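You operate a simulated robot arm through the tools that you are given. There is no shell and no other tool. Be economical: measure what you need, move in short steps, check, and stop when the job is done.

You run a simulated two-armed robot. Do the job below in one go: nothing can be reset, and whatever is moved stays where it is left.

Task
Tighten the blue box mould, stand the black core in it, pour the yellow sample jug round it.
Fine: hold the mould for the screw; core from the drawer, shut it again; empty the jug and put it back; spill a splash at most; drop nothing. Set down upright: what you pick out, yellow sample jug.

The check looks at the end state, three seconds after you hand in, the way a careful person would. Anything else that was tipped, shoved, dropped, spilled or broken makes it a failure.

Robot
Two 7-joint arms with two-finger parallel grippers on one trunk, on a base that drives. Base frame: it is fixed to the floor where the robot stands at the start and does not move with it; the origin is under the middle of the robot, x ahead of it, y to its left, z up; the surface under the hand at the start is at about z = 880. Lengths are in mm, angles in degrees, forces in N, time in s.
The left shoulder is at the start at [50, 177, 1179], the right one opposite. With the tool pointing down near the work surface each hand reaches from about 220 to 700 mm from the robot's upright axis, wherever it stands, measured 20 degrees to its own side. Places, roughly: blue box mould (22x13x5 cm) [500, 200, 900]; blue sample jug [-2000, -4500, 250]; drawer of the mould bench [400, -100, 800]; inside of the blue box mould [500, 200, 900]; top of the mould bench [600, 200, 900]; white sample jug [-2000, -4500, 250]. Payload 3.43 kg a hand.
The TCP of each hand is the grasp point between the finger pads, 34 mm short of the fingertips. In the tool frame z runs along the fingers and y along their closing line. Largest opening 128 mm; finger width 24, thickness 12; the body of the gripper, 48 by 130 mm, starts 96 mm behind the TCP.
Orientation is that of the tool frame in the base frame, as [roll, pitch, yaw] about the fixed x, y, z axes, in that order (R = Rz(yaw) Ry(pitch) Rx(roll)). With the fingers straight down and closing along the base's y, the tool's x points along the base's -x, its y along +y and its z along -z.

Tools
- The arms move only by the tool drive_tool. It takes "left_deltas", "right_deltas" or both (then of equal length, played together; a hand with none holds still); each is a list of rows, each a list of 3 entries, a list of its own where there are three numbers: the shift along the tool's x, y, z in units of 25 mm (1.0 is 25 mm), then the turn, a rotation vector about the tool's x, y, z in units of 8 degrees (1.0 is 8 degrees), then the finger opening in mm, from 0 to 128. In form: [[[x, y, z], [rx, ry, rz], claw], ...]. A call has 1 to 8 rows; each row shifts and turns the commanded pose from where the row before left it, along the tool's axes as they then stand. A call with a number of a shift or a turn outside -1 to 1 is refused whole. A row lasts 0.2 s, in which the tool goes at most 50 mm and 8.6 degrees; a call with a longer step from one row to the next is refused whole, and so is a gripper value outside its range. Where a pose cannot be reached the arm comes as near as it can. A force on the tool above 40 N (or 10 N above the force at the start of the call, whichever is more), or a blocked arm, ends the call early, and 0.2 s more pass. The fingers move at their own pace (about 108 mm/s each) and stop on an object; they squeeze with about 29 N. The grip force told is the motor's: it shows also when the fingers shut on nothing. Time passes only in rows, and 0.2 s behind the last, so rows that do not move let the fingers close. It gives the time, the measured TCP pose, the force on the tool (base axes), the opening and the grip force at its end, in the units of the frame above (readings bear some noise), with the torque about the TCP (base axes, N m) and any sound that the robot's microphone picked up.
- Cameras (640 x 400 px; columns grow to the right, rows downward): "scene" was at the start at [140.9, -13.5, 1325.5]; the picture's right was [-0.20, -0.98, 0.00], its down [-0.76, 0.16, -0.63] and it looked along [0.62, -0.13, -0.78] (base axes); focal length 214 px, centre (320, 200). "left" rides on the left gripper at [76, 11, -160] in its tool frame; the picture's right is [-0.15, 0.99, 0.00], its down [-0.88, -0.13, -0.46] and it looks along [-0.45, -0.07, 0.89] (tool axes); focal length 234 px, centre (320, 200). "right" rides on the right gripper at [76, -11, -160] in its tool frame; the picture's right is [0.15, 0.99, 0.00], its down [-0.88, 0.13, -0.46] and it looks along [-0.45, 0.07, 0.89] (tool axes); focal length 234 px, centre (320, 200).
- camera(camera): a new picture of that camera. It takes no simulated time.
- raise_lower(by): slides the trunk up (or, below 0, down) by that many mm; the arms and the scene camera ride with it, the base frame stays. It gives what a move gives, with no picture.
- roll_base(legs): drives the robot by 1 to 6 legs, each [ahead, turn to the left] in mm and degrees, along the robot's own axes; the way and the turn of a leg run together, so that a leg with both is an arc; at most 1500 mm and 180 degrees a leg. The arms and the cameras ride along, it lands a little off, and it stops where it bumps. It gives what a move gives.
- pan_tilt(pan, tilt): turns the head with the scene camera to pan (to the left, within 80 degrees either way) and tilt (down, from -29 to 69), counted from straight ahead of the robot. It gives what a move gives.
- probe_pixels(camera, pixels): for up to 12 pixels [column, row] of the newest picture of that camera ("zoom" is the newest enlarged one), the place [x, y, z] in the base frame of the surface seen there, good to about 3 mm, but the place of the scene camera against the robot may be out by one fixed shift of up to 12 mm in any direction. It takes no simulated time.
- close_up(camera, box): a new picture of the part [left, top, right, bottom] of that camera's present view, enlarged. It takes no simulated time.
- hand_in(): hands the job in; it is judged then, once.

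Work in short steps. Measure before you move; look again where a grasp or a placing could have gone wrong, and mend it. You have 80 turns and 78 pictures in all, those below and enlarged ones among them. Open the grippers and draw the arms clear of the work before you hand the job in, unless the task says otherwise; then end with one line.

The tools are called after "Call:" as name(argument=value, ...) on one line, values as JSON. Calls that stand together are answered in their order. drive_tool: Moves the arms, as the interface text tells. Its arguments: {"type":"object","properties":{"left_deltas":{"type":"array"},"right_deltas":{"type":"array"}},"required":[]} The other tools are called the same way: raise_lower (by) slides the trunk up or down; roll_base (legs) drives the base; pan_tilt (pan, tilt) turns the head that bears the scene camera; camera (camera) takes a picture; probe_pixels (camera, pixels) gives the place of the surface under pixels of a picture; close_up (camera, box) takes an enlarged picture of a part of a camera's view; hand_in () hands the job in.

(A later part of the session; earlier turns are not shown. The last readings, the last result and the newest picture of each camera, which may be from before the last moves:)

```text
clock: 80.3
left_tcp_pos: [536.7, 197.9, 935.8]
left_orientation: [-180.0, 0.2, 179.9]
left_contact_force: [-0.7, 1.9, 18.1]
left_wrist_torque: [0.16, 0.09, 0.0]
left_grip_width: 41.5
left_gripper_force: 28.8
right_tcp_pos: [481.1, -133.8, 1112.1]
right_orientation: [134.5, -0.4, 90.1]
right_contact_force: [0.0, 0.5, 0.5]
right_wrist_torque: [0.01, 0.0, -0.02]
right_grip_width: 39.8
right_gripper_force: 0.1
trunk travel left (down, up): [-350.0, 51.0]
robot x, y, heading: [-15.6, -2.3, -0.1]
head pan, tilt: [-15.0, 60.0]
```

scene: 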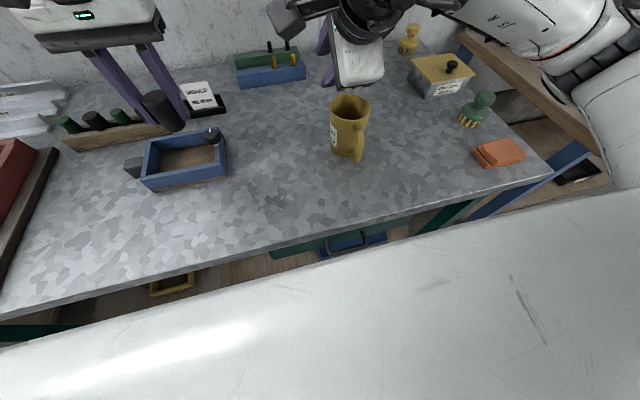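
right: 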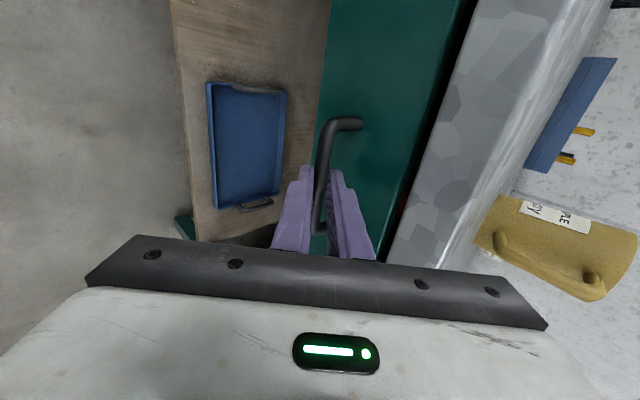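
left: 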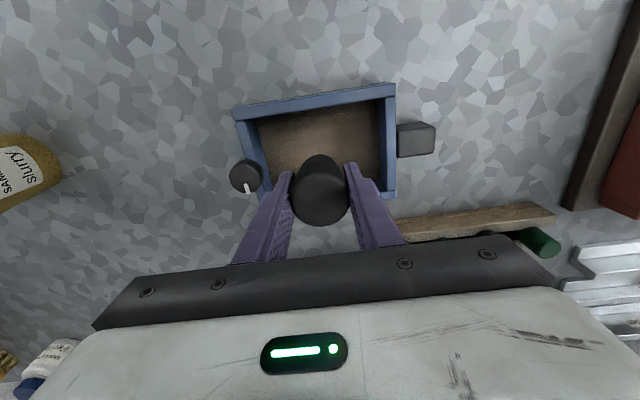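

Contact (18 N): the core stands on the floor. I ease up 1 mm, open and lift off.

Call:
drive_tool(left_deltas=[[[0, 0, -0.06], [0, 0, 0], 0], [[0, 0, 0], [0, 0, 0], 70], [[0, 0, 0], [0, 0, 0], 70], [[0, 0, -0.9], [0, 0, 0], 70], [[0, 0, -0.9], [0, 0, 0], 70], [[0, 0, -0.9], [0, 0, 0], 70], [[0, 0, -0.9], [0, 0, 0], 70], [[0, 0, -0.9], [0, 0, 0], 70]])

Call:
camera(camera="left")

```text
clock: 82.1
left_tcp_pos: [536.7, 199.8, 1045.8]
left_orientation: [180.0, -0.3, 179.9]
left_contact_force: [0.0, 0.3, 0.0]
left_wrist_torque: [-0.01, 0.01, 0.0]
left_grip_width: 70.0
left_gripper_force: 0.0
right_tcp_pos: [483.1, -133.8, 1110.3]
right_orientation: [134.6, -0.5, 90.1]
right_contact_force: [-0.8, 0.3, -0.1]
right_wrist_torque: [0.0, -0.03, 0.0]
right_grip_width: 39.9
right_gripper_force: 0.1
trunk travel left (down, up): [-350.0, 51.0]
robot x, y, heading: [-13.9, -3.9, -0.1]
head pan, tilt: [-15.0, 60.0]
```

```text
30 pictures are left
```

left: 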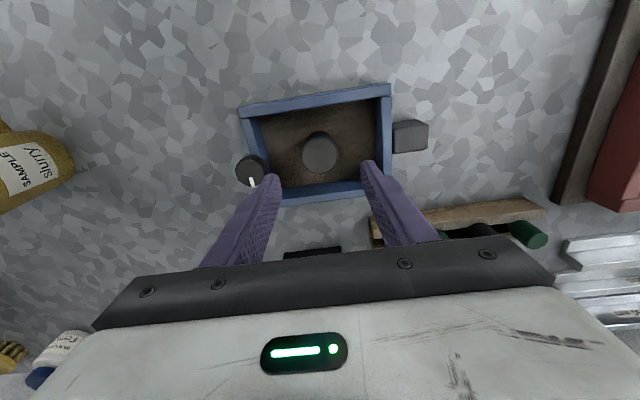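

The core stands upright in the middle. I raise and retract the left hand, and twist the right wrist +64° as the start of a horizontal "camera-on-top" grasp pose.

Call:
drive_tool(left_deltas=[[[0, 0, -1], [0, 0, 0], 70], [[0.3, 0.3, -1], [0, 0, 0], 70], [[0.8, 0.3, -1], [0, 0, 0], 70], [[0.8, 0.3, -0.5], [0, 0, 0], 70], [[0.8, 0.3, 0], [0, 0, 0], 70], [[0.8, 0.3, 0], [0, 0, 0], 70], [[0.8, 0, 0], [0, 0, 0], 70], [[0, 0, 0], [0, 0, 0], 70]], right_deltas=[[[0, 0, 0], [0, 0, 1], 100], [[0, 0, 0], [0, 0, 1], 100], [[0, 0, 0], [0, 0, 1], 100], [[0, 0, 0], [0, 0, 1], 100], [[0, 0, 0], [0, 0, 1], 100], [[0, 0, 0], [0, 0, 1], 100], [[0, 0, 0], [0, 0, 1], 120], [[0, 0, 0], [0, 0, 1], 120]])

Call:
roll_base(legs=[[-130, 0]])

Call:
drive_tool(right_deltas=[[[0, 0, 0], [0, 0, 1], 124], [[0, 0, 0], [0, 0, 1], 124], [[0, 0, 0], [0, 0, 1], 124], [[0, 0, 0], [0, 0, 0.25], 124], [[0, 0, 0], [0, 1, 0], 124], [[0, 0, 0], [0, 1, 0], 124], [[0, 0, 0], [0, 1, 0], 124], [[0, 0, 0], [0, 1, 0], 124]])

```text
clock: 83.9
left_tcp_pos: [429.7, 236.0, 1132.8]
left_orientation: [-180.0, -0.1, 179.9]
left_contact_force: [-0.1, -0.6, -0.9]
left_wrist_torque: [-0.01, 0.02, -0.01]
left_grip_width: 69.7
left_gripper_force: 0.0
right_tcp_pos: [482.0, -134.0, 1109.6]
right_orientation: [156.8, -40.1, 34.1]
right_contact_force: [0.7, -1.2, -0.3]
right_wrist_torque: [0.0, 0.01, 0.03]
right_grip_width: 120.3
right_gripper_force: 0.1
trunk travel left (down, up): [-350.0, 51.0]
robot x, y, heading: [-14.1, -2.9, -0.4]
head pan, tilt: [-15.0, 60.0]
```

```text
clock: 85.2
left_tcp_pos: [299.0, 236.6, 1132.8]
left_orientation: [-179.9, -0.1, 179.8]
left_contact_force: [-0.7, -0.5, -0.4]
left_wrist_torque: [0.0, -0.03, 0.02]
left_grip_width: 70.3
left_gripper_force: 0.0
right_tcp_pos: [351.2, -132.1, 1110.8]
right_orientation: [156.6, -40.1, 34.5]
right_contact_force: [0.1, 0.1, 0.5]
right_wrist_torque: [0.03, -0.05, -0.02]
right_grip_width: 120.1
right_gripper_force: 0.1
trunk travel left (down, up): [-350.0, 51.0]
robot x, y, heading: [-149.2, -3.1, 0.2]
head pan, tilt: [-15.0, 60.0]
```

```text
clock: 87.0
left_tcp_pos: [298.8, 238.9, 1132.8]
left_orientation: [-179.9, -0.1, 179.8]
left_contact_force: [-0.1, -0.6, -1.1]
left_wrist_torque: [-0.06, 0.0, 0.02]
left_grip_width: 69.7
left_gripper_force: 0.2
right_tcp_pos: [351.5, -128.7, 1114.1]
right_orientation: [-175.4, -77.5, -4.3]
right_contact_force: [0.4, -1.2, -1.4]
right_wrist_torque: [-0.01, -0.23, 0.13]
right_grip_width: 124.2
right_gripper_force: 0.0
trunk travel left (down, up): [-350.0, 51.0]
robot x, y, heading: [-145.9, -3.5, -0.0]
head pan, tilt: [-15.0, 60.0]
```

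The right tool now points forward, 12.5° down, camera on top. I look at the jug from it.

Call:
camera(camera="right")

Call:
camera(camera="scene")

```text
29 pictures are left
```

right: 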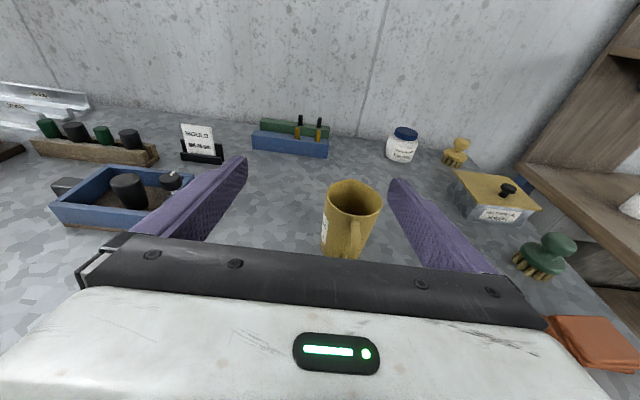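

```text
28 pictures are left
```

scene: 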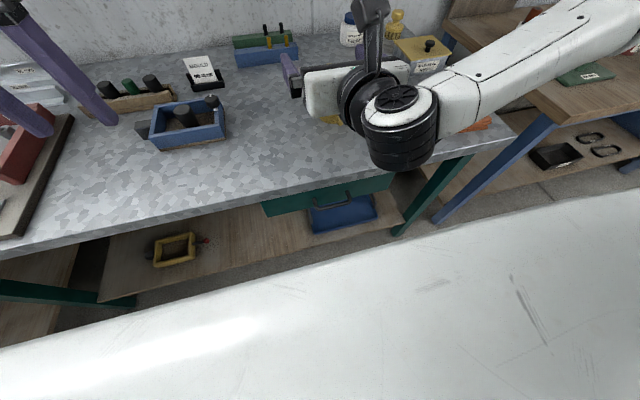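

Call:
probe_pixels(camera="right", pixels=[[330, 184], [380, 205], [355, 180], [350, 218], [328, 200], [355, 235], [330, 235], [368, 235], [350, 208], [327, 190], [376, 190]])

Call:
close_up(camera="right", box=[300, 165, 400, 265])

```text
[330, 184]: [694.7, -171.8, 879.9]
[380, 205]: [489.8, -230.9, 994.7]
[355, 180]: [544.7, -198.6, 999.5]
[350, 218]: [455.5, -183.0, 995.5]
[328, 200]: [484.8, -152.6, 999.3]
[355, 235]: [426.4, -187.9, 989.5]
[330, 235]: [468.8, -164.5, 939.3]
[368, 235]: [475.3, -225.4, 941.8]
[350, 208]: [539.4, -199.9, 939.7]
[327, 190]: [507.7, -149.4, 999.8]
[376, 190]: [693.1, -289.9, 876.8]
```

```text
4.00 times, centred on (350, 215) of right
```

zoom: 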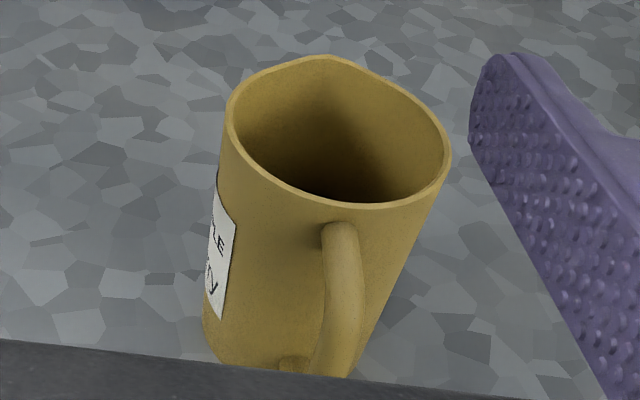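

The jug's centre is (495,−191), rim z≈999, handle out to x≈415. I move the hand to (360,−191,945) in front of it.

Call:
drive_tool(right_deltas=[[[-0.933, 0.356, 0.256], [0, 0, 0], 124], [[-0.933, 0.356, 0.256], [0, 0, 0], 124], [[-0.933, 0.356, 0.256], [0, 0, 0], 124], [[-0.933, 0.356, 0.256], [0, 0, 0], 124], [[-0.933, 0.356, 0.256], [0, 0, 0], 124], [[-0.933, 0.356, 0.256], [0, 0, 0], 124], [[-0.933, 0.356, 0.256], [0, 0, 0], 124]])

Call:
camera(camera="right")

```text
clock: 88.6
left_tcp_pos: [300.2, 237.8, 1132.1]
left_orientation: [-180.0, 0.0, 179.9]
left_contact_force: [-1.0, 0.2, 0.3]
left_wrist_torque: [0.02, 0.0, -0.02]
left_grip_width: 70.0
left_gripper_force: 0.1
right_tcp_pos: [344.0, -114.0, 986.0]
right_orientation: [-177.9, -77.3, -2.3]
right_contact_force: [-0.9, 0.0, 0.2]
right_wrist_torque: [0.0, 0.0, -0.03]
right_grip_width: 123.9
right_gripper_force: 0.1
right hand out of reach, approached as far as the arm can: row 3, 4, 5, 6, 7
trunk travel left (down, up): [-350.0, 51.0]
robot x, y, heading: [-147.4, 0.2, -0.0]
head pan, tilt: [-15.0, 60.0]
```

```text
26 pictures are left
```

right: 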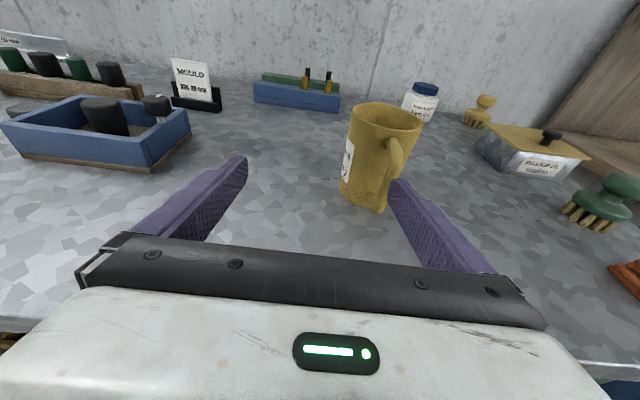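

Too near the body for this wrist pose. I back the base 120 mm and try the same target again.

Call:
roll_base(legs=[[-130, 0]])

Call:
drive_tool(right_deltas=[[[-0.06, 0.44, 0.81], [0, 0, 0], 124], [[-0.06, 0.44, 0.81], [0, 0, 0], 124], [[-0.06, 0.44, 0.81], [0, 0, 0], 124], [[-0.06, 0.44, 0.81], [0, 0, 0], 124], [[-0.06, 0.44, 0.81], [0, 0, 0], 124], [[-0.06, 0.44, 0.81], [0, 0, 0], 124], [[-0.06, 0.44, 0.81], [0, 0, 0], 124]])

```text
clock: 89.9
left_tcp_pos: [165.7, 237.2, 1132.1]
left_orientation: [180.0, 0.0, 179.9]
left_contact_force: [-0.4, 0.4, 0.2]
left_wrist_torque: [-0.02, 0.0, 0.01]
left_grip_width: 69.9
left_gripper_force: 0.1
right_tcp_pos: [210.0, -114.0, 985.9]
right_orientation: [-178.0, -77.3, -2.3]
right_contact_force: [-0.4, 0.2, 0.0]
right_wrist_torque: [0.0, 0.03, -0.02]
right_grip_width: 124.1
right_gripper_force: 0.0
trunk travel left (down, up): [-350.0, 51.0]
robot x, y, heading: [-280.0, 0.9, -0.1]
head pan, tilt: [-15.0, 60.0]
```

```text
clock: 91.5
left_tcp_pos: [165.8, 237.9, 1133.3]
left_orientation: [180.0, -0.2, 179.9]
left_contact_force: [-0.1, 0.2, 0.3]
left_wrist_torque: [-0.04, 0.02, 0.01]
left_grip_width: 70.0
left_gripper_force: 0.1
right_tcp_pos: [335.7, -103.6, 995.4]
right_orientation: [-178.6, -77.0, -2.1]
right_contact_force: [0.4, 0.0, 0.1]
right_wrist_torque: [-0.01, 0.01, -0.02]
right_grip_width: 124.1
right_gripper_force: 0.1
right hand out of reach, approached as far as the arm can: row 1, 2, 3, 4, 5, 6, 7
trunk travel left (down, up): [-350.0, 51.0]
robot x, y, heading: [-280.7, 0.1, -0.3]
head pan, tilt: [-15.0, 60.0]
```

A wrist limit blocks moving right and down. I shift the robot 80 mm to its right (S-move backwards) and lower the trunk, so the same arm pose lines up with the jug.

Call:
roll_base(legs=[[0, 30], [-165, 0], [0, -30]])

Call:
raise_lower(by=-60)

```text
clock: 95.9
left_tcp_pos: [21.7, 156.5, 1132.5]
left_orientation: [-179.9, -0.1, -179.5]
left_contact_force: [0.2, -0.6, -1.1]
left_wrist_torque: [0.01, 0.03, 0.03]
left_grip_width: 70.0
left_gripper_force: 0.0
right_tcp_pos: [193.1, -183.3, 995.2]
right_orientation: [-178.4, -76.9, -1.7]
right_contact_force: [-0.2, 0.9, 0.0]
right_wrist_torque: [-0.01, -0.01, 0.01]
right_grip_width: 124.1
right_gripper_force: 0.1
trunk travel left (down, up): [-350.0, 51.0]
robot x, y, heading: [-423.0, -86.8, 0.6]
head pan, tilt: [-15.0, 60.0]
```

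```text
clock: 96.9
left_tcp_pos: [21.2, 157.9, 1072.7]
left_orientation: [-180.0, -0.1, -179.5]
left_contact_force: [0.2, -0.2, 1.0]
left_wrist_torque: [0.03, -0.05, 0.02]
left_grip_width: 70.1
left_gripper_force: 0.1
right_tcp_pos: [193.2, -182.6, 935.6]
right_orientation: [-178.5, -77.0, -1.5]
right_contact_force: [0.2, -0.8, 0.5]
right_wrist_torque: [0.01, -0.01, -0.01]
right_grip_width: 124.4
right_gripper_force: 0.0
trunk travel left (down, up): [-290.0, 111.0]
robot x, y, heading: [-422.6, -87.2, 0.4]
head pan, tilt: [-15.0, 60.0]
```

Now the hand sits at y −183, z 936. I trim the trunk +8, turn −0.7°, and drive 170 mm toward the jug, then check.

Call:
raise_lower(by=8)

Call:
roll_base(legs=[[0, -0.7], [150, 0]])

Call:
camera(camera="right")

```text
clock: 97.5
left_tcp_pos: [22.3, 157.6, 1081.1]
left_orientation: [-180.0, -0.1, -179.5]
left_contact_force: [0.7, 0.1, -0.2]
left_wrist_torque: [-0.01, -0.01, 0.0]
left_grip_width: 70.1
left_gripper_force: 0.1
right_tcp_pos: [192.4, -183.4, 943.3]
right_orientation: [-178.5, -76.9, -1.7]
right_contact_force: [0.1, 0.0, -0.4]
right_wrist_torque: [-0.01, -0.02, -0.02]
right_grip_width: 124.0
right_gripper_force: 0.0
trunk travel left (down, up): [-298.0, 103.0]
robot x, y, heading: [-422.8, -85.2, 0.4]
head pan, tilt: [-15.0, 60.0]
```

```text
clock: 99.2
left_tcp_pos: [175.9, 153.8, 1081.2]
left_orientation: [-180.0, -0.1, 180.0]
left_contact_force: [0.6, -0.5, -0.8]
left_wrist_torque: [0.0, 0.0, 0.0]
left_grip_width: 70.0
left_gripper_force: 0.1
right_tcp_pos: [346.4, -186.6, 943.4]
right_orientation: [-178.5, -76.9, -2.1]
right_contact_force: [0.8, 0.2, 0.0]
right_wrist_torque: [0.06, -0.03, 0.02]
right_grip_width: 124.2
right_gripper_force: 0.0
trunk travel left (down, up): [-298.0, 103.0]
robot x, y, heading: [-267.4, -89.5, -0.1]
head pan, tilt: [-15.0, 60.0]
```

```text
25 pictures are left
```

right: 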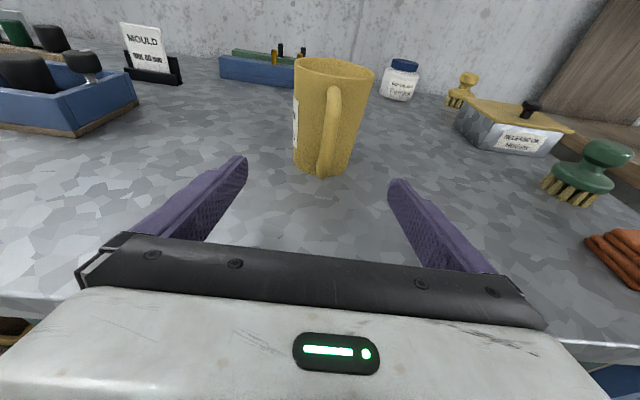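

Call:
probe_pixels(camera="right", pixels=[[298, 105], [352, 125], [298, 140], [347, 140], [333, 100], [325, 150], [300, 75], [368, 85], [321, 172], [360, 105]])

```text
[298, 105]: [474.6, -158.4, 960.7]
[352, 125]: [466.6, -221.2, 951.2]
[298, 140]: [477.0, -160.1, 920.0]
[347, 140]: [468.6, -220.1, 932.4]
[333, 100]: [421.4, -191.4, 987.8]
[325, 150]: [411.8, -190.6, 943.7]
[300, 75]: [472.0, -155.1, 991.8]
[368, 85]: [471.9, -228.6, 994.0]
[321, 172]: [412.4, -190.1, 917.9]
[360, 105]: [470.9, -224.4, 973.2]
```

Handle outer surface x=412, body centred y=−191. I shift 4 mm right and drive 138 mm forward to straddle the body.

Call:
drive_tool(right_deltas=[[[0, 0.18, 0], [0, 0, 0], 124], [[0, 0, 0], [0, 0, 0], 124]])

Call:
roll_base(legs=[[138, 0]])

Call:
camera(camera="right")

```text
clock: 99.8
left_tcp_pos: [176.4, 153.7, 1081.2]
left_orientation: [180.0, -0.1, -180.0]
left_contact_force: [0.0, 0.1, -0.3]
left_wrist_torque: [0.01, -0.01, 0.0]
left_grip_width: 70.1
left_gripper_force: 0.1
right_tcp_pos: [346.0, -191.8, 943.3]
right_orientation: [-178.8, -76.7, -2.0]
right_contact_force: [0.5, 0.5, 0.4]
right_wrist_torque: [-0.02, -0.01, 0.01]
right_grip_width: 124.1
right_gripper_force: 0.0
trunk travel left (down, up): [-298.0, 103.0]
robot x, y, heading: [-270.8, -89.1, 0.1]
head pan, tilt: [-15.0, 60.0]
```

```text
clock: 101.1
left_tcp_pos: [315.9, 152.0, 1080.9]
left_orientation: [-180.0, -0.2, 179.9]
left_contact_force: [-0.8, -0.8, 0.5]
left_wrist_torque: [0.0, 0.0, -0.03]
left_grip_width: 70.2
left_gripper_force: 0.2
right_tcp_pos: [483.9, -191.9, 942.8]
right_orientation: [-178.7, -76.7, -2.0]
right_contact_force: [0.2, 0.0, 0.1]
right_wrist_torque: [-0.02, -0.02, -0.03]
right_grip_width: 124.1
right_gripper_force: 0.1
trunk travel left (down, up): [-298.0, 103.0]
robot x, y, heading: [-134.9, -83.0, 0.0]
head pan, tilt: [-15.0, 60.0]
```

```text
24 pictures are left
```

right: 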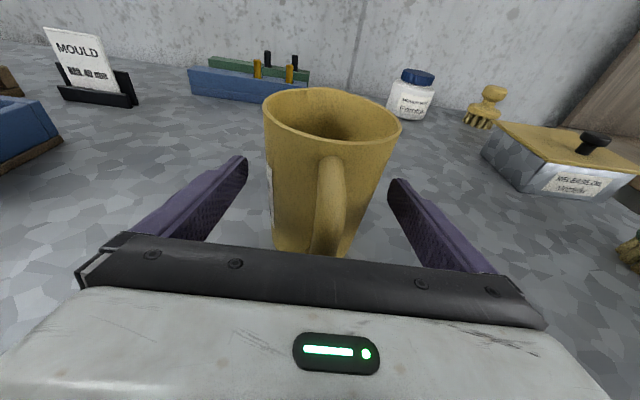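

Centred between the fingers; the jug's widest line is 11 mm ahead of the TCP, inside the pads. I close.

Call:
drive_tool(right_deltas=[[[0, 0, 0], [0, 0, 0], 90], [[0, 0, 0], [0, 0, 0], 70], [[0, 0, 0], [0, 0, 0], 40], [[0, 0, 0], [0, 0, 0], 20], [[0, 0, 0], [0, 0, 0], 0]])

Call:
raise_lower(by=20)

Call:
camera(camera="right")

```text
clock: 102.3
left_tcp_pos: [314.8, 152.1, 1081.5]
left_orientation: [180.0, -0.2, 180.0]
left_contact_force: [0.7, 0.0, 0.6]
left_wrist_torque: [-0.01, 0.0, 0.0]
left_grip_width: 69.9
left_gripper_force: 0.0
right_tcp_pos: [483.6, -192.5, 944.8]
right_orientation: [-178.8, -76.8, -2.1]
right_contact_force: [-0.9, -0.5, 0.3]
right_wrist_torque: [-0.03, -0.07, -0.06]
right_grip_width: 84.1
right_gripper_force: 28.8
trunk travel left (down, up): [-298.0, 103.0]
robot x, y, heading: [-135.4, -88.3, -0.2]
head pan, tilt: [-15.0, 60.0]
```

```text
clock: 103.0
left_tcp_pos: [315.6, 150.8, 1101.1]
left_orientation: [180.0, -0.1, 179.8]
left_contact_force: [0.5, 0.3, -0.4]
left_wrist_torque: [0.03, 0.02, 0.0]
left_grip_width: 69.9
left_gripper_force: 0.1
right_tcp_pos: [484.1, -192.2, 961.3]
right_orientation: [-178.8, -76.7, -2.0]
right_contact_force: [0.9, -0.1, -4.0]
right_wrist_torque: [0.01, 0.03, -0.03]
right_grip_width: 84.4
right_gripper_force: 28.9
trunk travel left (down, up): [-318.0, 83.0]
robot x, y, heading: [-131.5, -83.7, -0.1]
head pan, tilt: [-15.0, 60.0]
```

```text
23 pictures are left
```

right: 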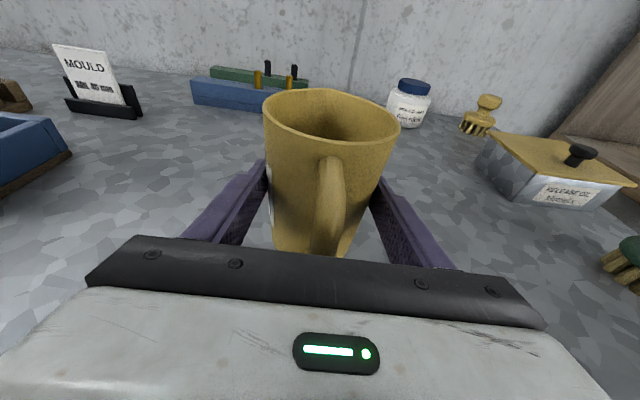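

Jug lifted (≈4 N). I raise the trunk so the jug's base clears the mould (z≈975), then turn 35° left and drive 60 mm toward the mould.

Call:
raise_lower(by=83)

Call:
roll_base(legs=[[0, 35], [60, 0]])

Call:
pan_tilt(pan=-5, tilt=50)

Call:
camera(camera="scene")

```text
clock: 104.2
left_tcp_pos: [315.7, 153.0, 1183.4]
left_orientation: [179.9, -0.1, 179.9]
left_contact_force: [0.5, 0.5, 0.2]
left_wrist_torque: [0.0, 0.0, -0.03]
left_grip_width: 70.1
left_gripper_force: 0.0
right_tcp_pos: [484.1, -192.4, 1045.0]
right_orientation: [-178.8, -76.6, -2.1]
right_contact_force: [0.7, -0.1, -5.2]
right_wrist_torque: [-0.03, 0.0, 0.02]
right_grip_width: 84.3
right_gripper_force: 29.4
trunk travel left (down, up): [-401.0, 0.0]
robot x, y, heading: [-128.6, -86.4, -0.1]
head pan, tilt: [-15.0, 60.0]
```

```text
clock: 106.8
left_tcp_pos: [148.2, 401.1, 1183.3]
left_orientation: [-180.0, -0.3, -145.0]
left_contact_force: [0.7, 0.6, 0.2]
left_wrist_torque: [-0.02, 0.03, 0.03]
left_grip_width: 70.2
left_gripper_force: 0.1
right_tcp_pos: [482.5, 217.0, 1045.5]
right_orientation: [-178.8, -76.6, 33.0]
right_contact_force: [0.4, 0.7, -5.5]
right_wrist_torque: [0.01, 0.0, -0.02]
right_grip_width: 84.1
right_gripper_force: 28.7
trunk travel left (down, up): [-401.0, 0.0]
robot x, y, heading: [-82.5, -51.4, 35.1]
head pan, tilt: [-15.0, 60.0]
```

```text
clock: 107.5
left_tcp_pos: [144.9, 401.0, 1184.8]
left_orientation: [-180.0, 0.0, -144.8]
left_contact_force: [-0.1, 1.0, -0.1]
left_wrist_torque: [-0.02, 0.0, -0.01]
left_grip_width: 70.5
left_gripper_force: 0.0
right_tcp_pos: [481.8, 215.3, 1045.7]
right_orientation: [-178.8, -76.6, 33.0]
right_contact_force: [-0.1, 0.2, -4.7]
right_wrist_torque: [-0.03, -0.01, -0.01]
right_grip_width: 84.5
right_gripper_force: 28.9
trunk travel left (down, up): [-401.0, 0.0]
robot x, y, heading: [-84.4, -51.4, 35.0]
head pan, tilt: [-5.0, 50.0]
```

```text
22 pictures are left
```

scene: 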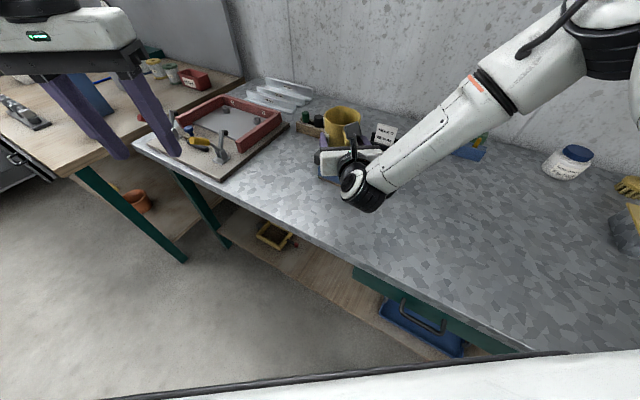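

The jug is over the mould's near-left part, upright. Phase 1: tilt it 40° (no flow yet) about the finger axis while easing back 30 mm.

Call:
drive_tool(right_deltas=[[[-0.056, 0, -0.234], [0, -1, 0], 0], [[-0.088, 0, -0.224], [0, -1, 0], 0], [[-0.118, 0, -0.209], [0, -1, 0], 0], [[-0.146, 0, -0.191], [0, -1, 0], 0], [[-0.171, 0, -0.168], [0, -1, 0], 0]])

Call:
camera(camera="right")

Call:
close_up(camera="scene", box=[270, 80, 430, 220])

```text
clock: 108.8
left_tcp_pos: [146.4, 400.9, 1184.2]
left_orientation: [-179.9, -0.2, -145.0]
left_contact_force: [0.3, -0.7, -0.9]
left_wrist_torque: [0.0, 0.03, -0.03]
left_grip_width: 69.8
left_gripper_force: 0.0
right_tcp_pos: [457.3, 197.8, 1045.6]
right_orientation: [-179.7, -36.4, 33.9]
right_contact_force: [-0.8, -0.1, -5.6]
right_wrist_torque: [0.01, -0.02, 0.0]
right_grip_width: 84.4
right_gripper_force: 29.3
trunk travel left (down, up): [-401.0, 0.0]
robot x, y, heading: [-85.7, -50.4, 35.0]
head pan, tilt: [-5.0, 50.0]
```

```text
21 pictures are left
```

right: 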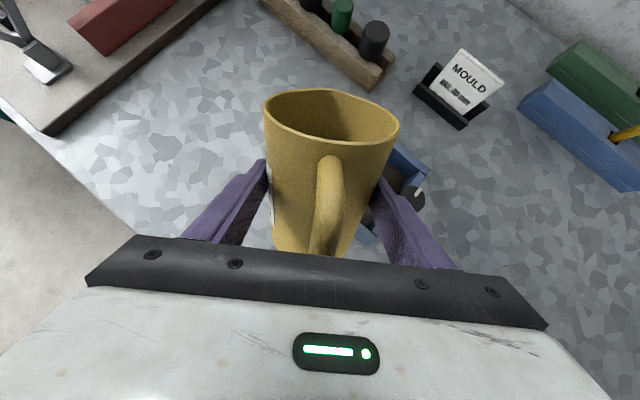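

```text
2.86 times, centred on (350, 150) of scene
```

zoom: 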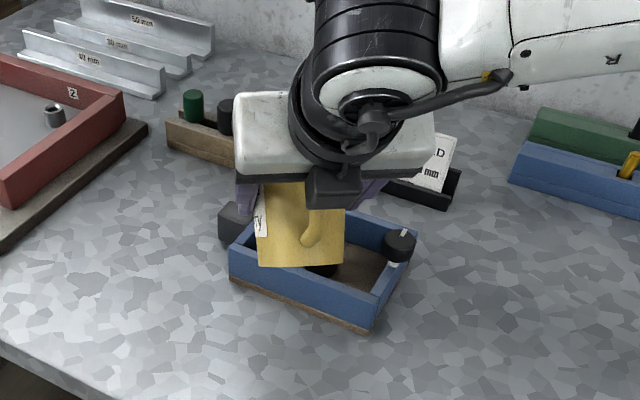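

No flow yet. I probe the spout lip and what lies beneath.

Call:
probe_pixels(camera="right", pixels=[[320, 91], [290, 93], [350, 96], [330, 140], [268, 105], [396, 128], [402, 165], [418, 195], [367, 238], [400, 185]])

Call:
close_up(camera="right", box=[240, 70, 440, 250])

```text
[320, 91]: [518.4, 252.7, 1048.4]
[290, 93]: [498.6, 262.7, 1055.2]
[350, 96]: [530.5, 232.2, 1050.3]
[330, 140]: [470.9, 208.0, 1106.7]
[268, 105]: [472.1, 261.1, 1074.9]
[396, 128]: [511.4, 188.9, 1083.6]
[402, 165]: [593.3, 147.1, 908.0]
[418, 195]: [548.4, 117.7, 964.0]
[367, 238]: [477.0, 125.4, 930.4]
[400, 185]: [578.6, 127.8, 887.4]
```

```text
2.22 times, centred on (340, 160) of right
```

zoom: 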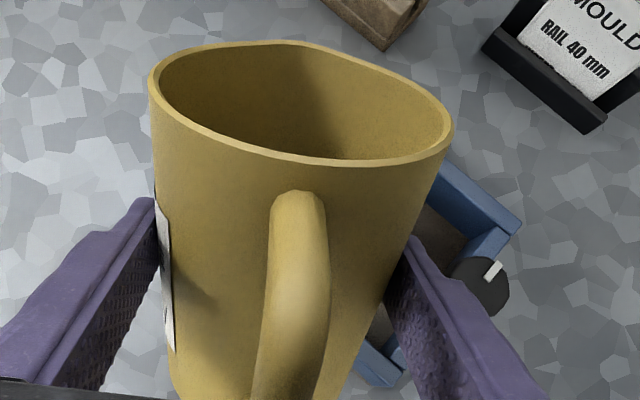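

Lip is at ≈(521,251,1048), 8–16 mm beyond my target. Phase 2: tilt to 56° while shifting back, 6 mm right, and down 14 mm.

Call:
drive_tool(right_deltas=[[[-0.4, 0.12, 0.05], [0, -1, 0], 0], [[-0.39, 0.12, 0.106], [0, -1, 0], 0], [[0, 0, 0], [0, 0, 0], 0]])

Call:
camera(camera="right")

Call:
close_up(camera="scene", box=[270, 80, 430, 220])

```text
clock: 109.5
left_tcp_pos: [145.6, 401.8, 1183.6]
left_orientation: [180.0, -0.1, -144.8]
left_contact_force: [-0.4, -0.8, 0.2]
left_wrist_torque: [-0.02, -0.01, -0.04]
left_grip_width: 69.8
left_gripper_force: 0.0
right_tcp_pos: [447.7, 185.6, 1031.2]
right_orientation: [-179.7, -20.6, 34.2]
right_contact_force: [0.2, 0.6, -5.9]
right_wrist_torque: [0.03, -0.05, -0.01]
right_grip_width: 84.4
right_gripper_force: 29.4
trunk travel left (down, up): [-401.0, 0.0]
robot x, y, heading: [-82.3, -48.7, 35.1]
head pan, tilt: [-5.0, 50.0]
```

```text
18 pictures are left
```

right: 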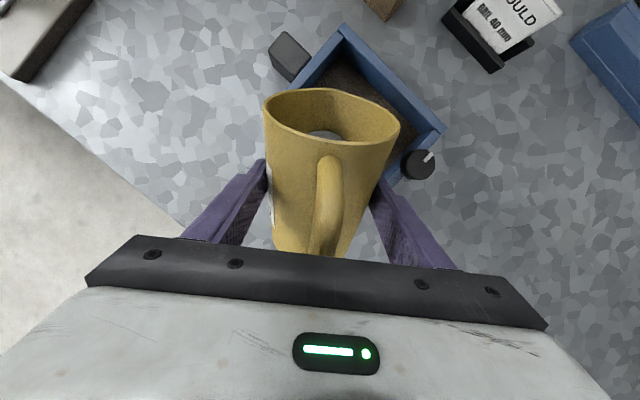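

```text
2.86 times, centred on (350, 150) of scene
```

zoom: 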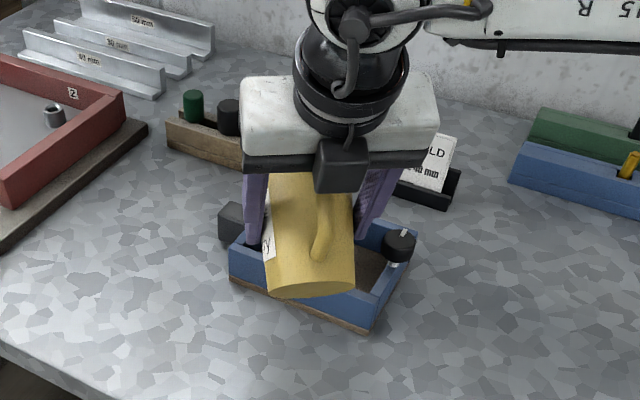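

Slurry is now visible near the lip and the lip lies over the mould's left half. I pour slowly: 56→72° then 72→92°, sliding forward to keep the lip in place, then look.

Call:
drive_tool(right_deltas=[[[0.045, 0, 0], [0, -0.25, 0], 0], [[0.045, 0, 0], [0, -0.25, 0], 0], [[0.045, 0, 0], [0, -0.25, 0], 0], [[0.045, 0, 0], [0, -0.25, 0], 0], [[0.045, 0, 0], [0, -0.25, 0], 0], [[0.045, 0, 0], [0, -0.25, 0], 0], [[0.045, 0, 0], [0, -0.25, 0], 0], [[0.045, 0, 0], [0, -0.25, 0], 0]])

Call:
camera(camera="right")

Call:
drive_tool(right_deltas=[[[0.09, 0, 0], [0, -0.3, 0], 0], [[0.09, 0, 0], [0, -0.3, 0], 0], [[0.09, 0, 0], [0, -0.3, 0], 0], [[0.09, 0, 0], [0, -0.3, 0], 0], [[0.09, 0, 0], [0, -0.3, 0], 0], [[0.09, 0, 0], [0, -0.3, 0], 0], [[0.09, 0, 0], [0, -0.3, 0], 0], [[0.09, 0, 0], [0, -0.3, 0], 0]])

Call:
camera(camera="right")

Call:
close_up(camera="scene", box=[270, 80, 430, 220])

```text
clock: 111.3
left_tcp_pos: [146.9, 401.0, 1183.8]
left_orientation: [-179.9, -0.1, -144.8]
left_contact_force: [-0.2, -0.1, -0.1]
left_wrist_torque: [0.02, 0.01, 0.04]
left_grip_width: 70.0
left_gripper_force: 0.0
right_tcp_pos: [456.2, 190.9, 1033.0]
right_orientation: [-179.7, -4.6, 34.3]
right_contact_force: [-0.3, -0.6, -4.6]
right_wrist_torque: [0.02, 0.0, -0.02]
right_grip_width: 84.1
right_gripper_force: 28.8
trunk travel left (down, up): [-401.0, 0.0]
robot x, y, heading: [-82.1, -52.8, 35.4]
head pan, tilt: [-5.0, 50.0]
```

```text
16 pictures are left
```

right: 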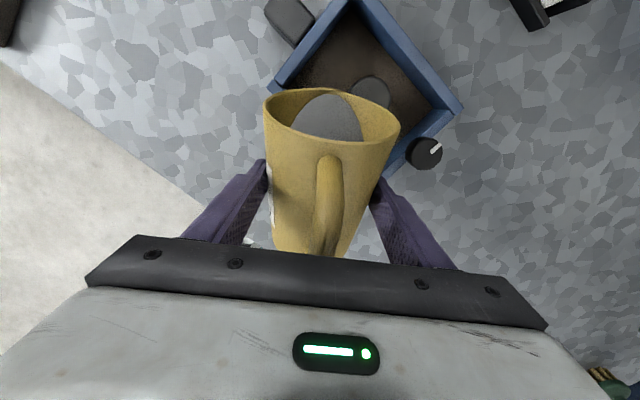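

```text
clock: 113.2
left_tcp_pos: [146.1, 400.6, 1184.7]
left_orientation: [180.0, -0.1, -144.9]
left_contact_force: [-0.2, -0.5, 0.2]
left_wrist_torque: [0.0, -0.03, -0.01]
left_grip_width: 69.9
left_gripper_force: 0.1
right_tcp_pos: [463.9, 192.6, 1035.7]
right_orientation: [-179.7, 14.6, 34.3]
right_contact_force: [0.1, 0.6, -2.7]
right_wrist_torque: [-0.03, 0.0, -0.06]
right_grip_width: 84.3
right_gripper_force: 29.1
right hand out of reach, approached as far as the arm can: row 8
trunk travel left (down, up): [-401.0, 0.0]
robot x, y, heading: [-79.9, -52.4, 34.9]
head pan, tilt: [-5.0, 50.0]
```

```text
15 pictures are left
```

right: 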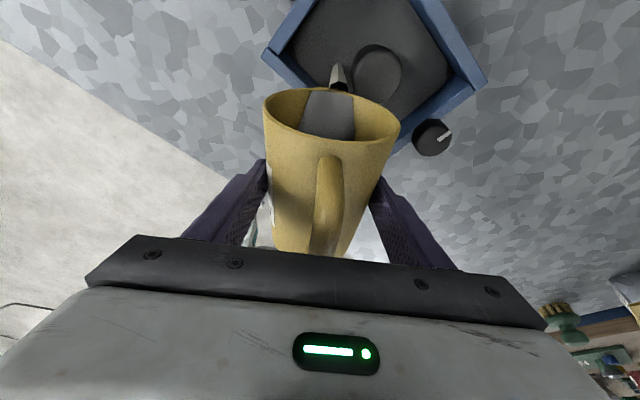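

```text
2.86 times, centred on (350, 150) of scene
```

zoom: 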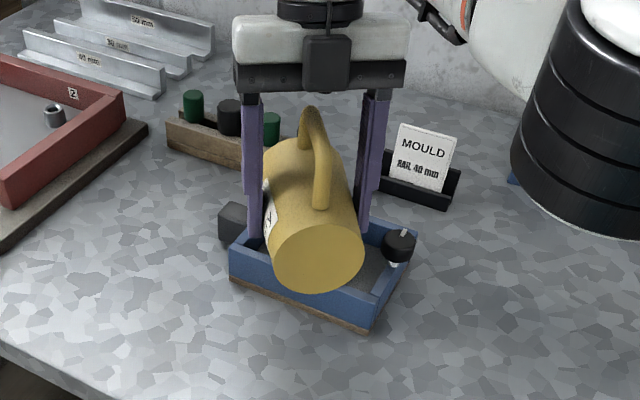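

The slurry streams cleanly into the mould, but the arm reached its limit at ~91°. I drive 45 mm forward (the lip stays over the inside) and tilt on to ~110°, then hold and look.

Call:
roll_base(legs=[[45, 0]])

Call:
drive_tool(right_deltas=[[[-0.052, 0, -0.02], [0, -0.3, 0], 0], [[-0.052, 0, -0.02], [0, -0.3, 0], 0], [[-0.052, 0, -0.02], [0, -0.3, 0], 0], [[-0.052, 0, -0.02], [0, -0.3, 0], 0], [[-0.052, 0, -0.02], [0, -0.3, 0], 0], [[-0.052, 0, -0.02], [0, -0.3, 0], 0], [[-0.052, 0, -0.02], [0, -0.3, 0], 0], [[-0.052, 0, -0.02], [0, -0.3, 0], 0]])

Call:
camera(camera="right")

```text
clock: 114.0
left_tcp_pos: [183.7, 426.2, 1184.7]
left_orientation: [-180.0, -0.1, -144.8]
left_contact_force: [0.3, 1.2, -0.6]
left_wrist_torque: [-0.02, 0.04, 0.0]
left_grip_width: 69.9
left_gripper_force: 0.2
right_tcp_pos: [500.1, 219.6, 1035.5]
right_orientation: [-179.7, 14.6, 34.4]
right_contact_force: [1.2, 0.8, -1.4]
right_wrist_torque: [-0.02, 0.03, 0.0]
right_grip_width: 84.0
right_gripper_force: 29.3
trunk travel left (down, up): [-401.0, 0.0]
robot x, y, heading: [-42.9, -23.6, 35.1]
head pan, tilt: [-5.0, 50.0]
```

```text
clock: 115.8
left_tcp_pos: [182.7, 425.9, 1184.2]
left_orientation: [179.9, -0.2, -144.9]
left_contact_force: [0.3, 0.0, -0.6]
left_wrist_torque: [0.04, 0.01, -0.01]
left_grip_width: 69.9
left_gripper_force: 0.0
right_tcp_pos: [440.2, 181.3, 1032.6]
right_orientation: [179.9, 33.1, 34.5]
right_contact_force: [0.1, 0.9, -1.3]
right_wrist_torque: [0.03, 0.01, 0.01]
right_grip_width: 83.9
right_gripper_force: 29.1
right hand out of reach, approached as far as the arm can: row 1, 2, 3, 4, 5, 6, 7, 8
trunk travel left (down, up): [-401.0, 0.0]
robot x, y, heading: [-47.6, -28.9, 34.8]
head pan, tilt: [-5.0, 50.0]
```

```text
13 pictures are left
```

right: 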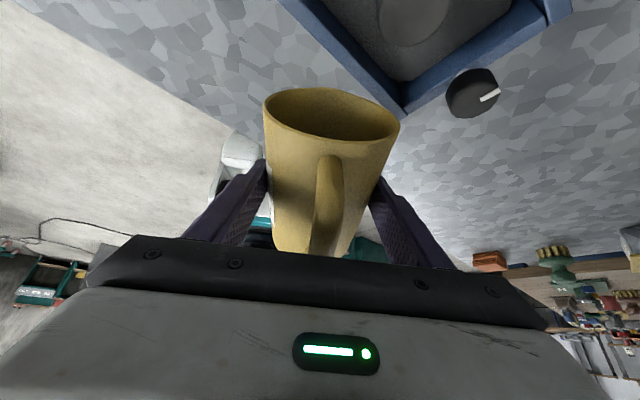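

The jug looks empty (reading down to ~1.3 N), but the hand was pulled back toward the front wall. I right it at once in place, back the base, finish righting, and check for spills.

Call:
drive_tool(right_deltas=[[[0, 0, 0], [0, 1, 0], 0], [[0, 0, 0], [0, 1, 0], 0], [[0, 0, 0], [0, 1, 0], 0], [[0, 0, 0], [0, 1, 0], 0], [[0, 0, 0], [0, 1, 0], 0], [[0, 0, 0], [0, 1, 0], 0], [[0, 0, 0], [0, 1, 0], 0], [[0, 0, 0], [0, 1, 0], 0]])

Call:
roll_base(legs=[[-110, 0]])

Call:
drive_tool(right_deltas=[[[0.45, 0, 0.27], [0, 1, 0], 0], [[0.4, 0, 0.33], [0, 1, 0], 0], [[0.36, 0, 0.38], [0, 1, 0], 0], [[0.3, 0, 0.43], [0, 1, 0], 0], [[0.24, 0, 0.46], [0, 1, 0], 0], [[0.17, 0, 0.49], [0, 0.7, 0], 0]])

Call:
close_up(camera="scene", box=[240, 70, 480, 240])

Call:
camera(camera="right")

```text
clock: 117.7
left_tcp_pos: [181.9, 424.9, 1183.1]
left_orientation: [180.0, 0.0, -144.9]
left_contact_force: [0.8, -0.2, 0.0]
left_wrist_torque: [0.02, 0.01, -0.03]
left_grip_width: 69.8
left_gripper_force: 0.0
right_tcp_pos: [438.2, 180.1, 1032.9]
right_orientation: [-179.7, -30.3, 34.1]
right_contact_force: [0.1, -0.2, -1.0]
right_wrist_torque: [0.0, 0.02, -0.02]
right_grip_width: 83.9
right_gripper_force: 28.8
trunk travel left (down, up): [-401.0, 0.0]
robot x, y, heading: [-45.4, -27.6, 35.0]
head pan, tilt: [-5.0, 50.0]
```

```text
clock: 118.8
left_tcp_pos: [90.7, 362.4, 1184.0]
left_orientation: [-180.0, 0.0, -145.0]
left_contact_force: [0.2, -0.3, 0.2]
left_wrist_torque: [0.03, -0.04, -0.02]
left_grip_width: 70.2
left_gripper_force: 0.1
right_tcp_pos: [347.1, 116.6, 1033.0]
right_orientation: [-179.6, -30.4, 34.1]
right_contact_force: [-0.4, 0.4, -1.1]
right_wrist_torque: [0.0, 0.0, 0.02]
right_grip_width: 84.0
right_gripper_force: 29.2
trunk travel left (down, up): [-401.0, 0.0]
robot x, y, heading: [-133.3, -89.3, 35.2]
head pan, tilt: [-5.0, 50.0]
```

```text
clock: 120.2
left_tcp_pos: [91.2, 362.0, 1184.0]
left_orientation: [-179.9, -0.2, -144.9]
left_contact_force: [-0.1, -0.3, -0.1]
left_wrist_torque: [0.01, 0.0, 0.0]
left_grip_width: 70.1
left_gripper_force: 0.0
right_tcp_pos: [411.5, 162.8, 1033.5]
right_orientation: [-179.2, -75.8, 33.2]
right_contact_force: [0.2, -0.2, -1.0]
right_wrist_torque: [0.02, 0.01, 0.05]
right_grip_width: 83.9
right_gripper_force: 28.4
right hand out of reach, approached as far as the arm can: row 6
trunk travel left (down, up): [-401.0, 0.0]
robot x, y, heading: [-138.0, -87.6, 35.4]
head pan, tilt: [-5.0, 50.0]
```

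```text
2.35 times, centred on (360, 155) of scene
```

zoom: 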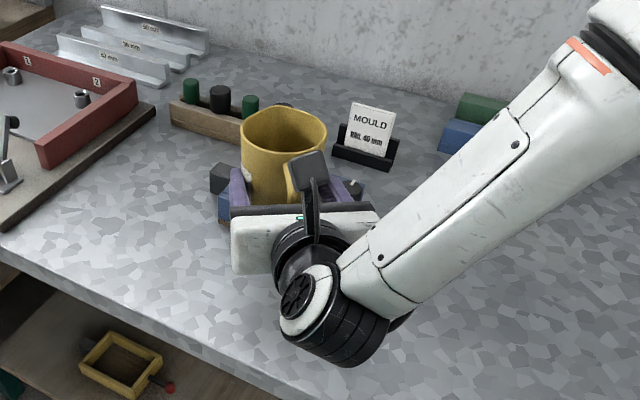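

```text
11 pictures are left
```

right: 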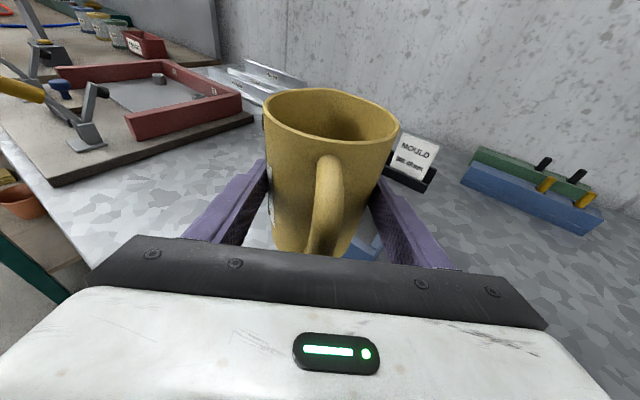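

The jug is empty and upright, and I see no spill. I turn back right 35.4° toward the jug's place and, in advance, nothing else moves.

Call:
roll_base(legs=[[0, -35.3]])

Call:
raise_lower(by=-60)

```text
clock: 122.3
left_tcp_pos: [311.7, 148.5, 1184.1]
left_orientation: [-180.0, -0.1, 179.9]
left_contact_force: [0.8, 1.1, 0.1]
left_wrist_torque: [0.02, 0.04, -0.02]
left_grip_width: 70.3
left_gripper_force: 0.1
right_tcp_pos: [457.5, -197.1, 1033.4]
right_orientation: [-179.2, -75.7, -2.1]
right_contact_force: [0.6, -0.3, -1.1]
right_wrist_torque: [-0.02, -0.01, 0.03]
right_grip_width: 83.9
right_gripper_force: 28.7
trunk travel left (down, up): [-401.0, 0.0]
robot x, y, heading: [-134.0, -91.6, -0.1]
head pan, tilt: [-5.0, 50.0]
```

```text
clock: 123.3
left_tcp_pos: [309.5, 149.6, 1124.1]
left_orientation: [-180.0, 0.0, 179.9]
left_contact_force: [-0.2, 0.1, -0.6]
left_wrist_torque: [-0.01, -0.03, 0.03]
left_grip_width: 70.1
left_gripper_force: 0.0
right_tcp_pos: [457.1, -197.3, 972.9]
right_orientation: [-179.3, -75.7, -2.1]
right_contact_force: [-0.4, -1.0, -0.5]
right_wrist_torque: [0.03, 0.03, -0.03]
right_grip_width: 83.8
right_gripper_force: 28.6
trunk travel left (down, up): [-341.0, 60.0]
robot x, y, heading: [-132.6, -89.4, -0.1]
head pan, tilt: [-5.0, 50.0]
```

I shift +27 mm x, +5 mm y with a 1° trim, then lower 24 mm and inspect.

Call:
drive_tool(right_deltas=[[[0.13, -0.1, 0.52], [0, 0.13, 0], 0], [[0.13, -0.09, 0.52], [0, 0, 0], 0], [[0, 0, 0], [0, 0, 0], 0]])

Call:
raise_lower(by=-25)

Call:
camera(camera="right")

```text
clock: 124.1
left_tcp_pos: [309.5, 149.4, 1124.4]
left_orientation: [-180.0, -0.1, 179.9]
left_contact_force: [-0.3, 0.8, 0.1]
left_wrist_torque: [-0.02, 0.02, -0.01]
left_grip_width: 70.2
left_gripper_force: 0.1
right_tcp_pos: [482.9, -192.2, 971.8]
right_orientation: [-179.5, -76.6, -2.1]
right_contact_force: [0.6, 0.5, -2.6]
right_wrist_torque: [0.01, 0.01, -0.04]
right_grip_width: 84.1
right_gripper_force: 29.3
trunk travel left (down, up): [-341.0, 60.0]
robot x, y, heading: [-137.0, -86.8, -0.2]
head pan, tilt: [-5.0, 50.0]
```

```text
clock: 124.8
left_tcp_pos: [310.1, 148.4, 1099.8]
left_orientation: [179.9, -0.1, 179.8]
left_contact_force: [-0.1, -0.6, 0.2]
left_wrist_torque: [0.01, 0.02, 0.01]
left_grip_width: 69.9
left_gripper_force: 0.0
right_tcp_pos: [484.3, -192.5, 948.0]
right_orientation: [-179.4, -76.7, -2.0]
right_contact_force: [-0.8, -0.4, -1.4]
right_wrist_torque: [-0.03, 0.03, -0.01]
right_grip_width: 83.9
right_gripper_force: 28.9
trunk travel left (down, up): [-316.0, 85.0]
robot x, y, heading: [-136.6, -88.6, 0.0]
head pan, tilt: [-5.0, 50.0]
```

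```text
10 pictures are left
```

right: 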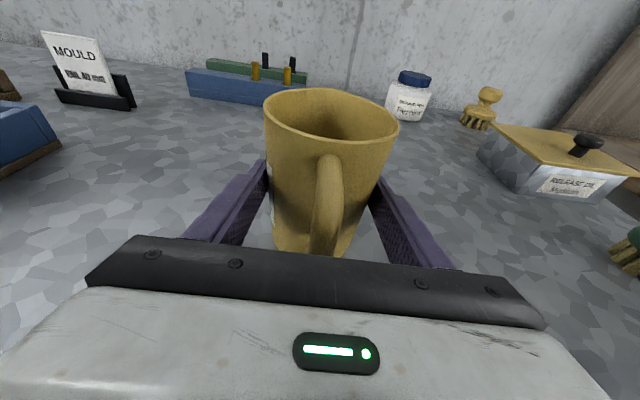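

Almost on the bench. I lower in small steps and read the force.

Call:
raise_lower(by=-3)

Call:
raise_lower(by=-1.5)

```text
clock: 125.4
left_tcp_pos: [310.2, 148.6, 1096.3]
left_orientation: [179.9, -0.2, 179.9]
left_contact_force: [0.6, 0.2, 0.4]
left_wrist_torque: [0.0, -0.02, -0.02]
left_grip_width: 70.1
left_gripper_force: 0.1
right_tcp_pos: [484.7, -193.7, 944.9]
right_orientation: [-179.5, -76.6, -2.1]
right_contact_force: [-0.1, 0.3, -1.5]
right_wrist_torque: [0.01, 0.04, 0.0]
right_grip_width: 83.9
right_gripper_force: 29.4
trunk travel left (down, up): [-313.0, 88.0]
robot x, y, heading: [-138.4, -90.9, -0.0]
head pan, tilt: [-5.0, 50.0]
```

```text
clock: 125.9
left_tcp_pos: [310.0, 148.1, 1095.1]
left_orientation: [-179.9, 0.0, 179.9]
left_contact_force: [0.1, 0.5, 0.9]
left_wrist_torque: [-0.02, 0.01, 0.01]
left_grip_width: 70.0
left_gripper_force: 0.1
right_tcp_pos: [483.9, -191.8, 945.1]
right_orientation: [-179.3, -76.8, -2.2]
right_contact_force: [-0.1, 0.2, 0.6]
right_wrist_torque: [0.09, 0.0, -0.01]
right_grip_width: 83.9
right_gripper_force: 28.2
trunk travel left (down, up): [-312.0, 90.0]
robot x, y, heading: [-134.4, -90.5, -0.1]
head pan, tilt: [-5.0, 50.0]
```

The jug's weight is off the hand, so it stands on the bench. I open slowly and back straight away with the base, then look.

Call:
drive_tool(right_deltas=[[[0, 0, 0], [0, 0, 0], 92], [[0, 0, 0], [0, 0, 0], 100], [[0, 0, 0], [0, 0, 0], 124], [[0, 0, 0], [0, 0, 0], 124], [[0, 0, 0], [0, 0, 0], 124]])

Call:
roll_base(legs=[[-170, 0]])

Call:
camera(camera="right")

Call:
raise_lower(by=90)

Call:
camera(camera="scene")

Call:
close_up(camera="scene", box=[60, 60, 320, 230])

```text
clock: 127.1
left_tcp_pos: [311.1, 149.2, 1095.6]
left_orientation: [180.0, -0.1, 179.8]
left_contact_force: [-0.2, 0.6, 0.3]
left_wrist_torque: [0.01, 0.01, -0.03]
left_grip_width: 69.8
left_gripper_force: 0.0
right_tcp_pos: [483.8, -192.6, 942.8]
right_orientation: [-179.4, -76.6, -2.1]
right_contact_force: [-0.1, 0.4, -0.1]
right_wrist_torque: [0.0, -0.01, -0.01]
right_grip_width: 123.9
right_gripper_force: 0.2
trunk travel left (down, up): [-312.0, 90.0]
robot x, y, heading: [-135.9, -90.9, -0.4]
head pan, tilt: [-5.0, 50.0]
```

```text
clock: 128.5
left_tcp_pos: [140.1, 148.8, 1095.7]
left_orientation: [-180.0, 0.1, 179.9]
left_contact_force: [-0.3, 0.3, 0.6]
left_wrist_torque: [-0.03, -0.06, 0.02]
left_grip_width: 70.2
left_gripper_force: 0.1
right_tcp_pos: [313.3, -193.1, 943.5]
right_orientation: [-179.4, -76.7, -2.2]
right_contact_force: [-0.2, 0.4, 0.6]
right_wrist_torque: [0.0, 0.02, 0.01]
right_grip_width: 124.1
right_gripper_force: 0.0
trunk travel left (down, up): [-312.0, 90.0]
robot x, y, heading: [-306.5, -93.7, -0.2]
head pan, tilt: [-5.0, 50.0]
```

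```text
9 pictures are left
```

right: 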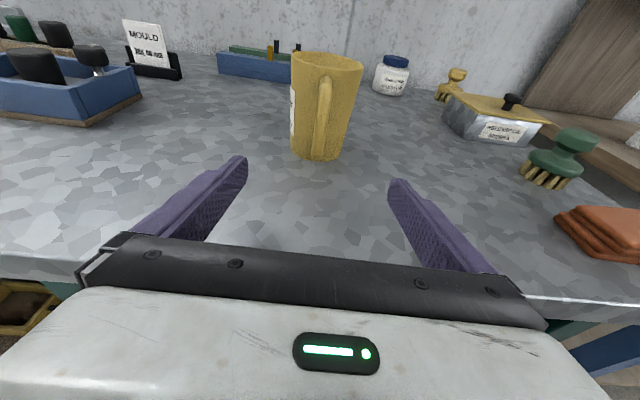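

```text
clock: 129.8
left_tcp_pos: [140.8, 148.8, 1184.5]
left_orientation: [-179.9, -0.1, 179.9]
left_contact_force: [0.0, 0.4, 0.5]
left_wrist_torque: [0.02, -0.02, 0.04]
left_grip_width: 70.0
left_gripper_force: 0.0
right_tcp_pos: [313.8, -192.5, 1033.1]
right_orientation: [-179.4, -76.6, -2.1]
right_contact_force: [-0.6, 0.1, -0.6]
right_wrist_torque: [-0.01, 0.02, 0.01]
right_grip_width: 124.0
right_gripper_force: 0.0
trunk travel left (down, up): [-401.0, 0.0]
robot x, y, heading: [-304.7, -87.9, -0.1]
head pan, tilt: [-5.0, 50.0]
```

```text
8 pictures are left
```

scene: 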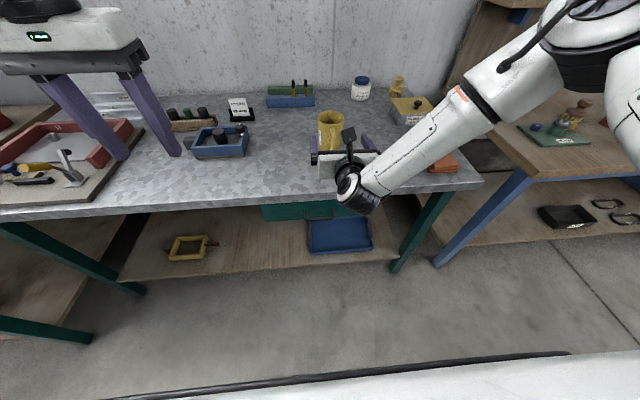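

```text
2.35 times, centred on (190, 145) of scene
```

zoom: 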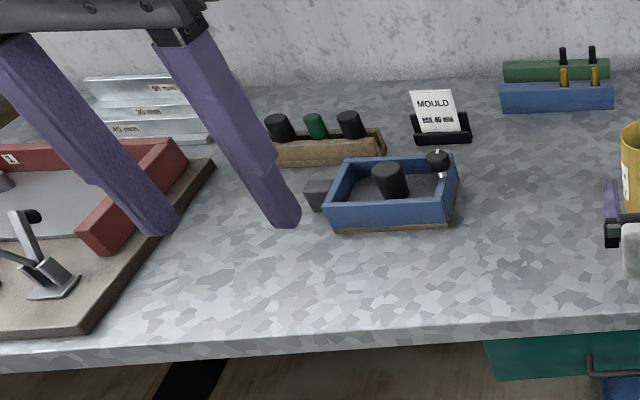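

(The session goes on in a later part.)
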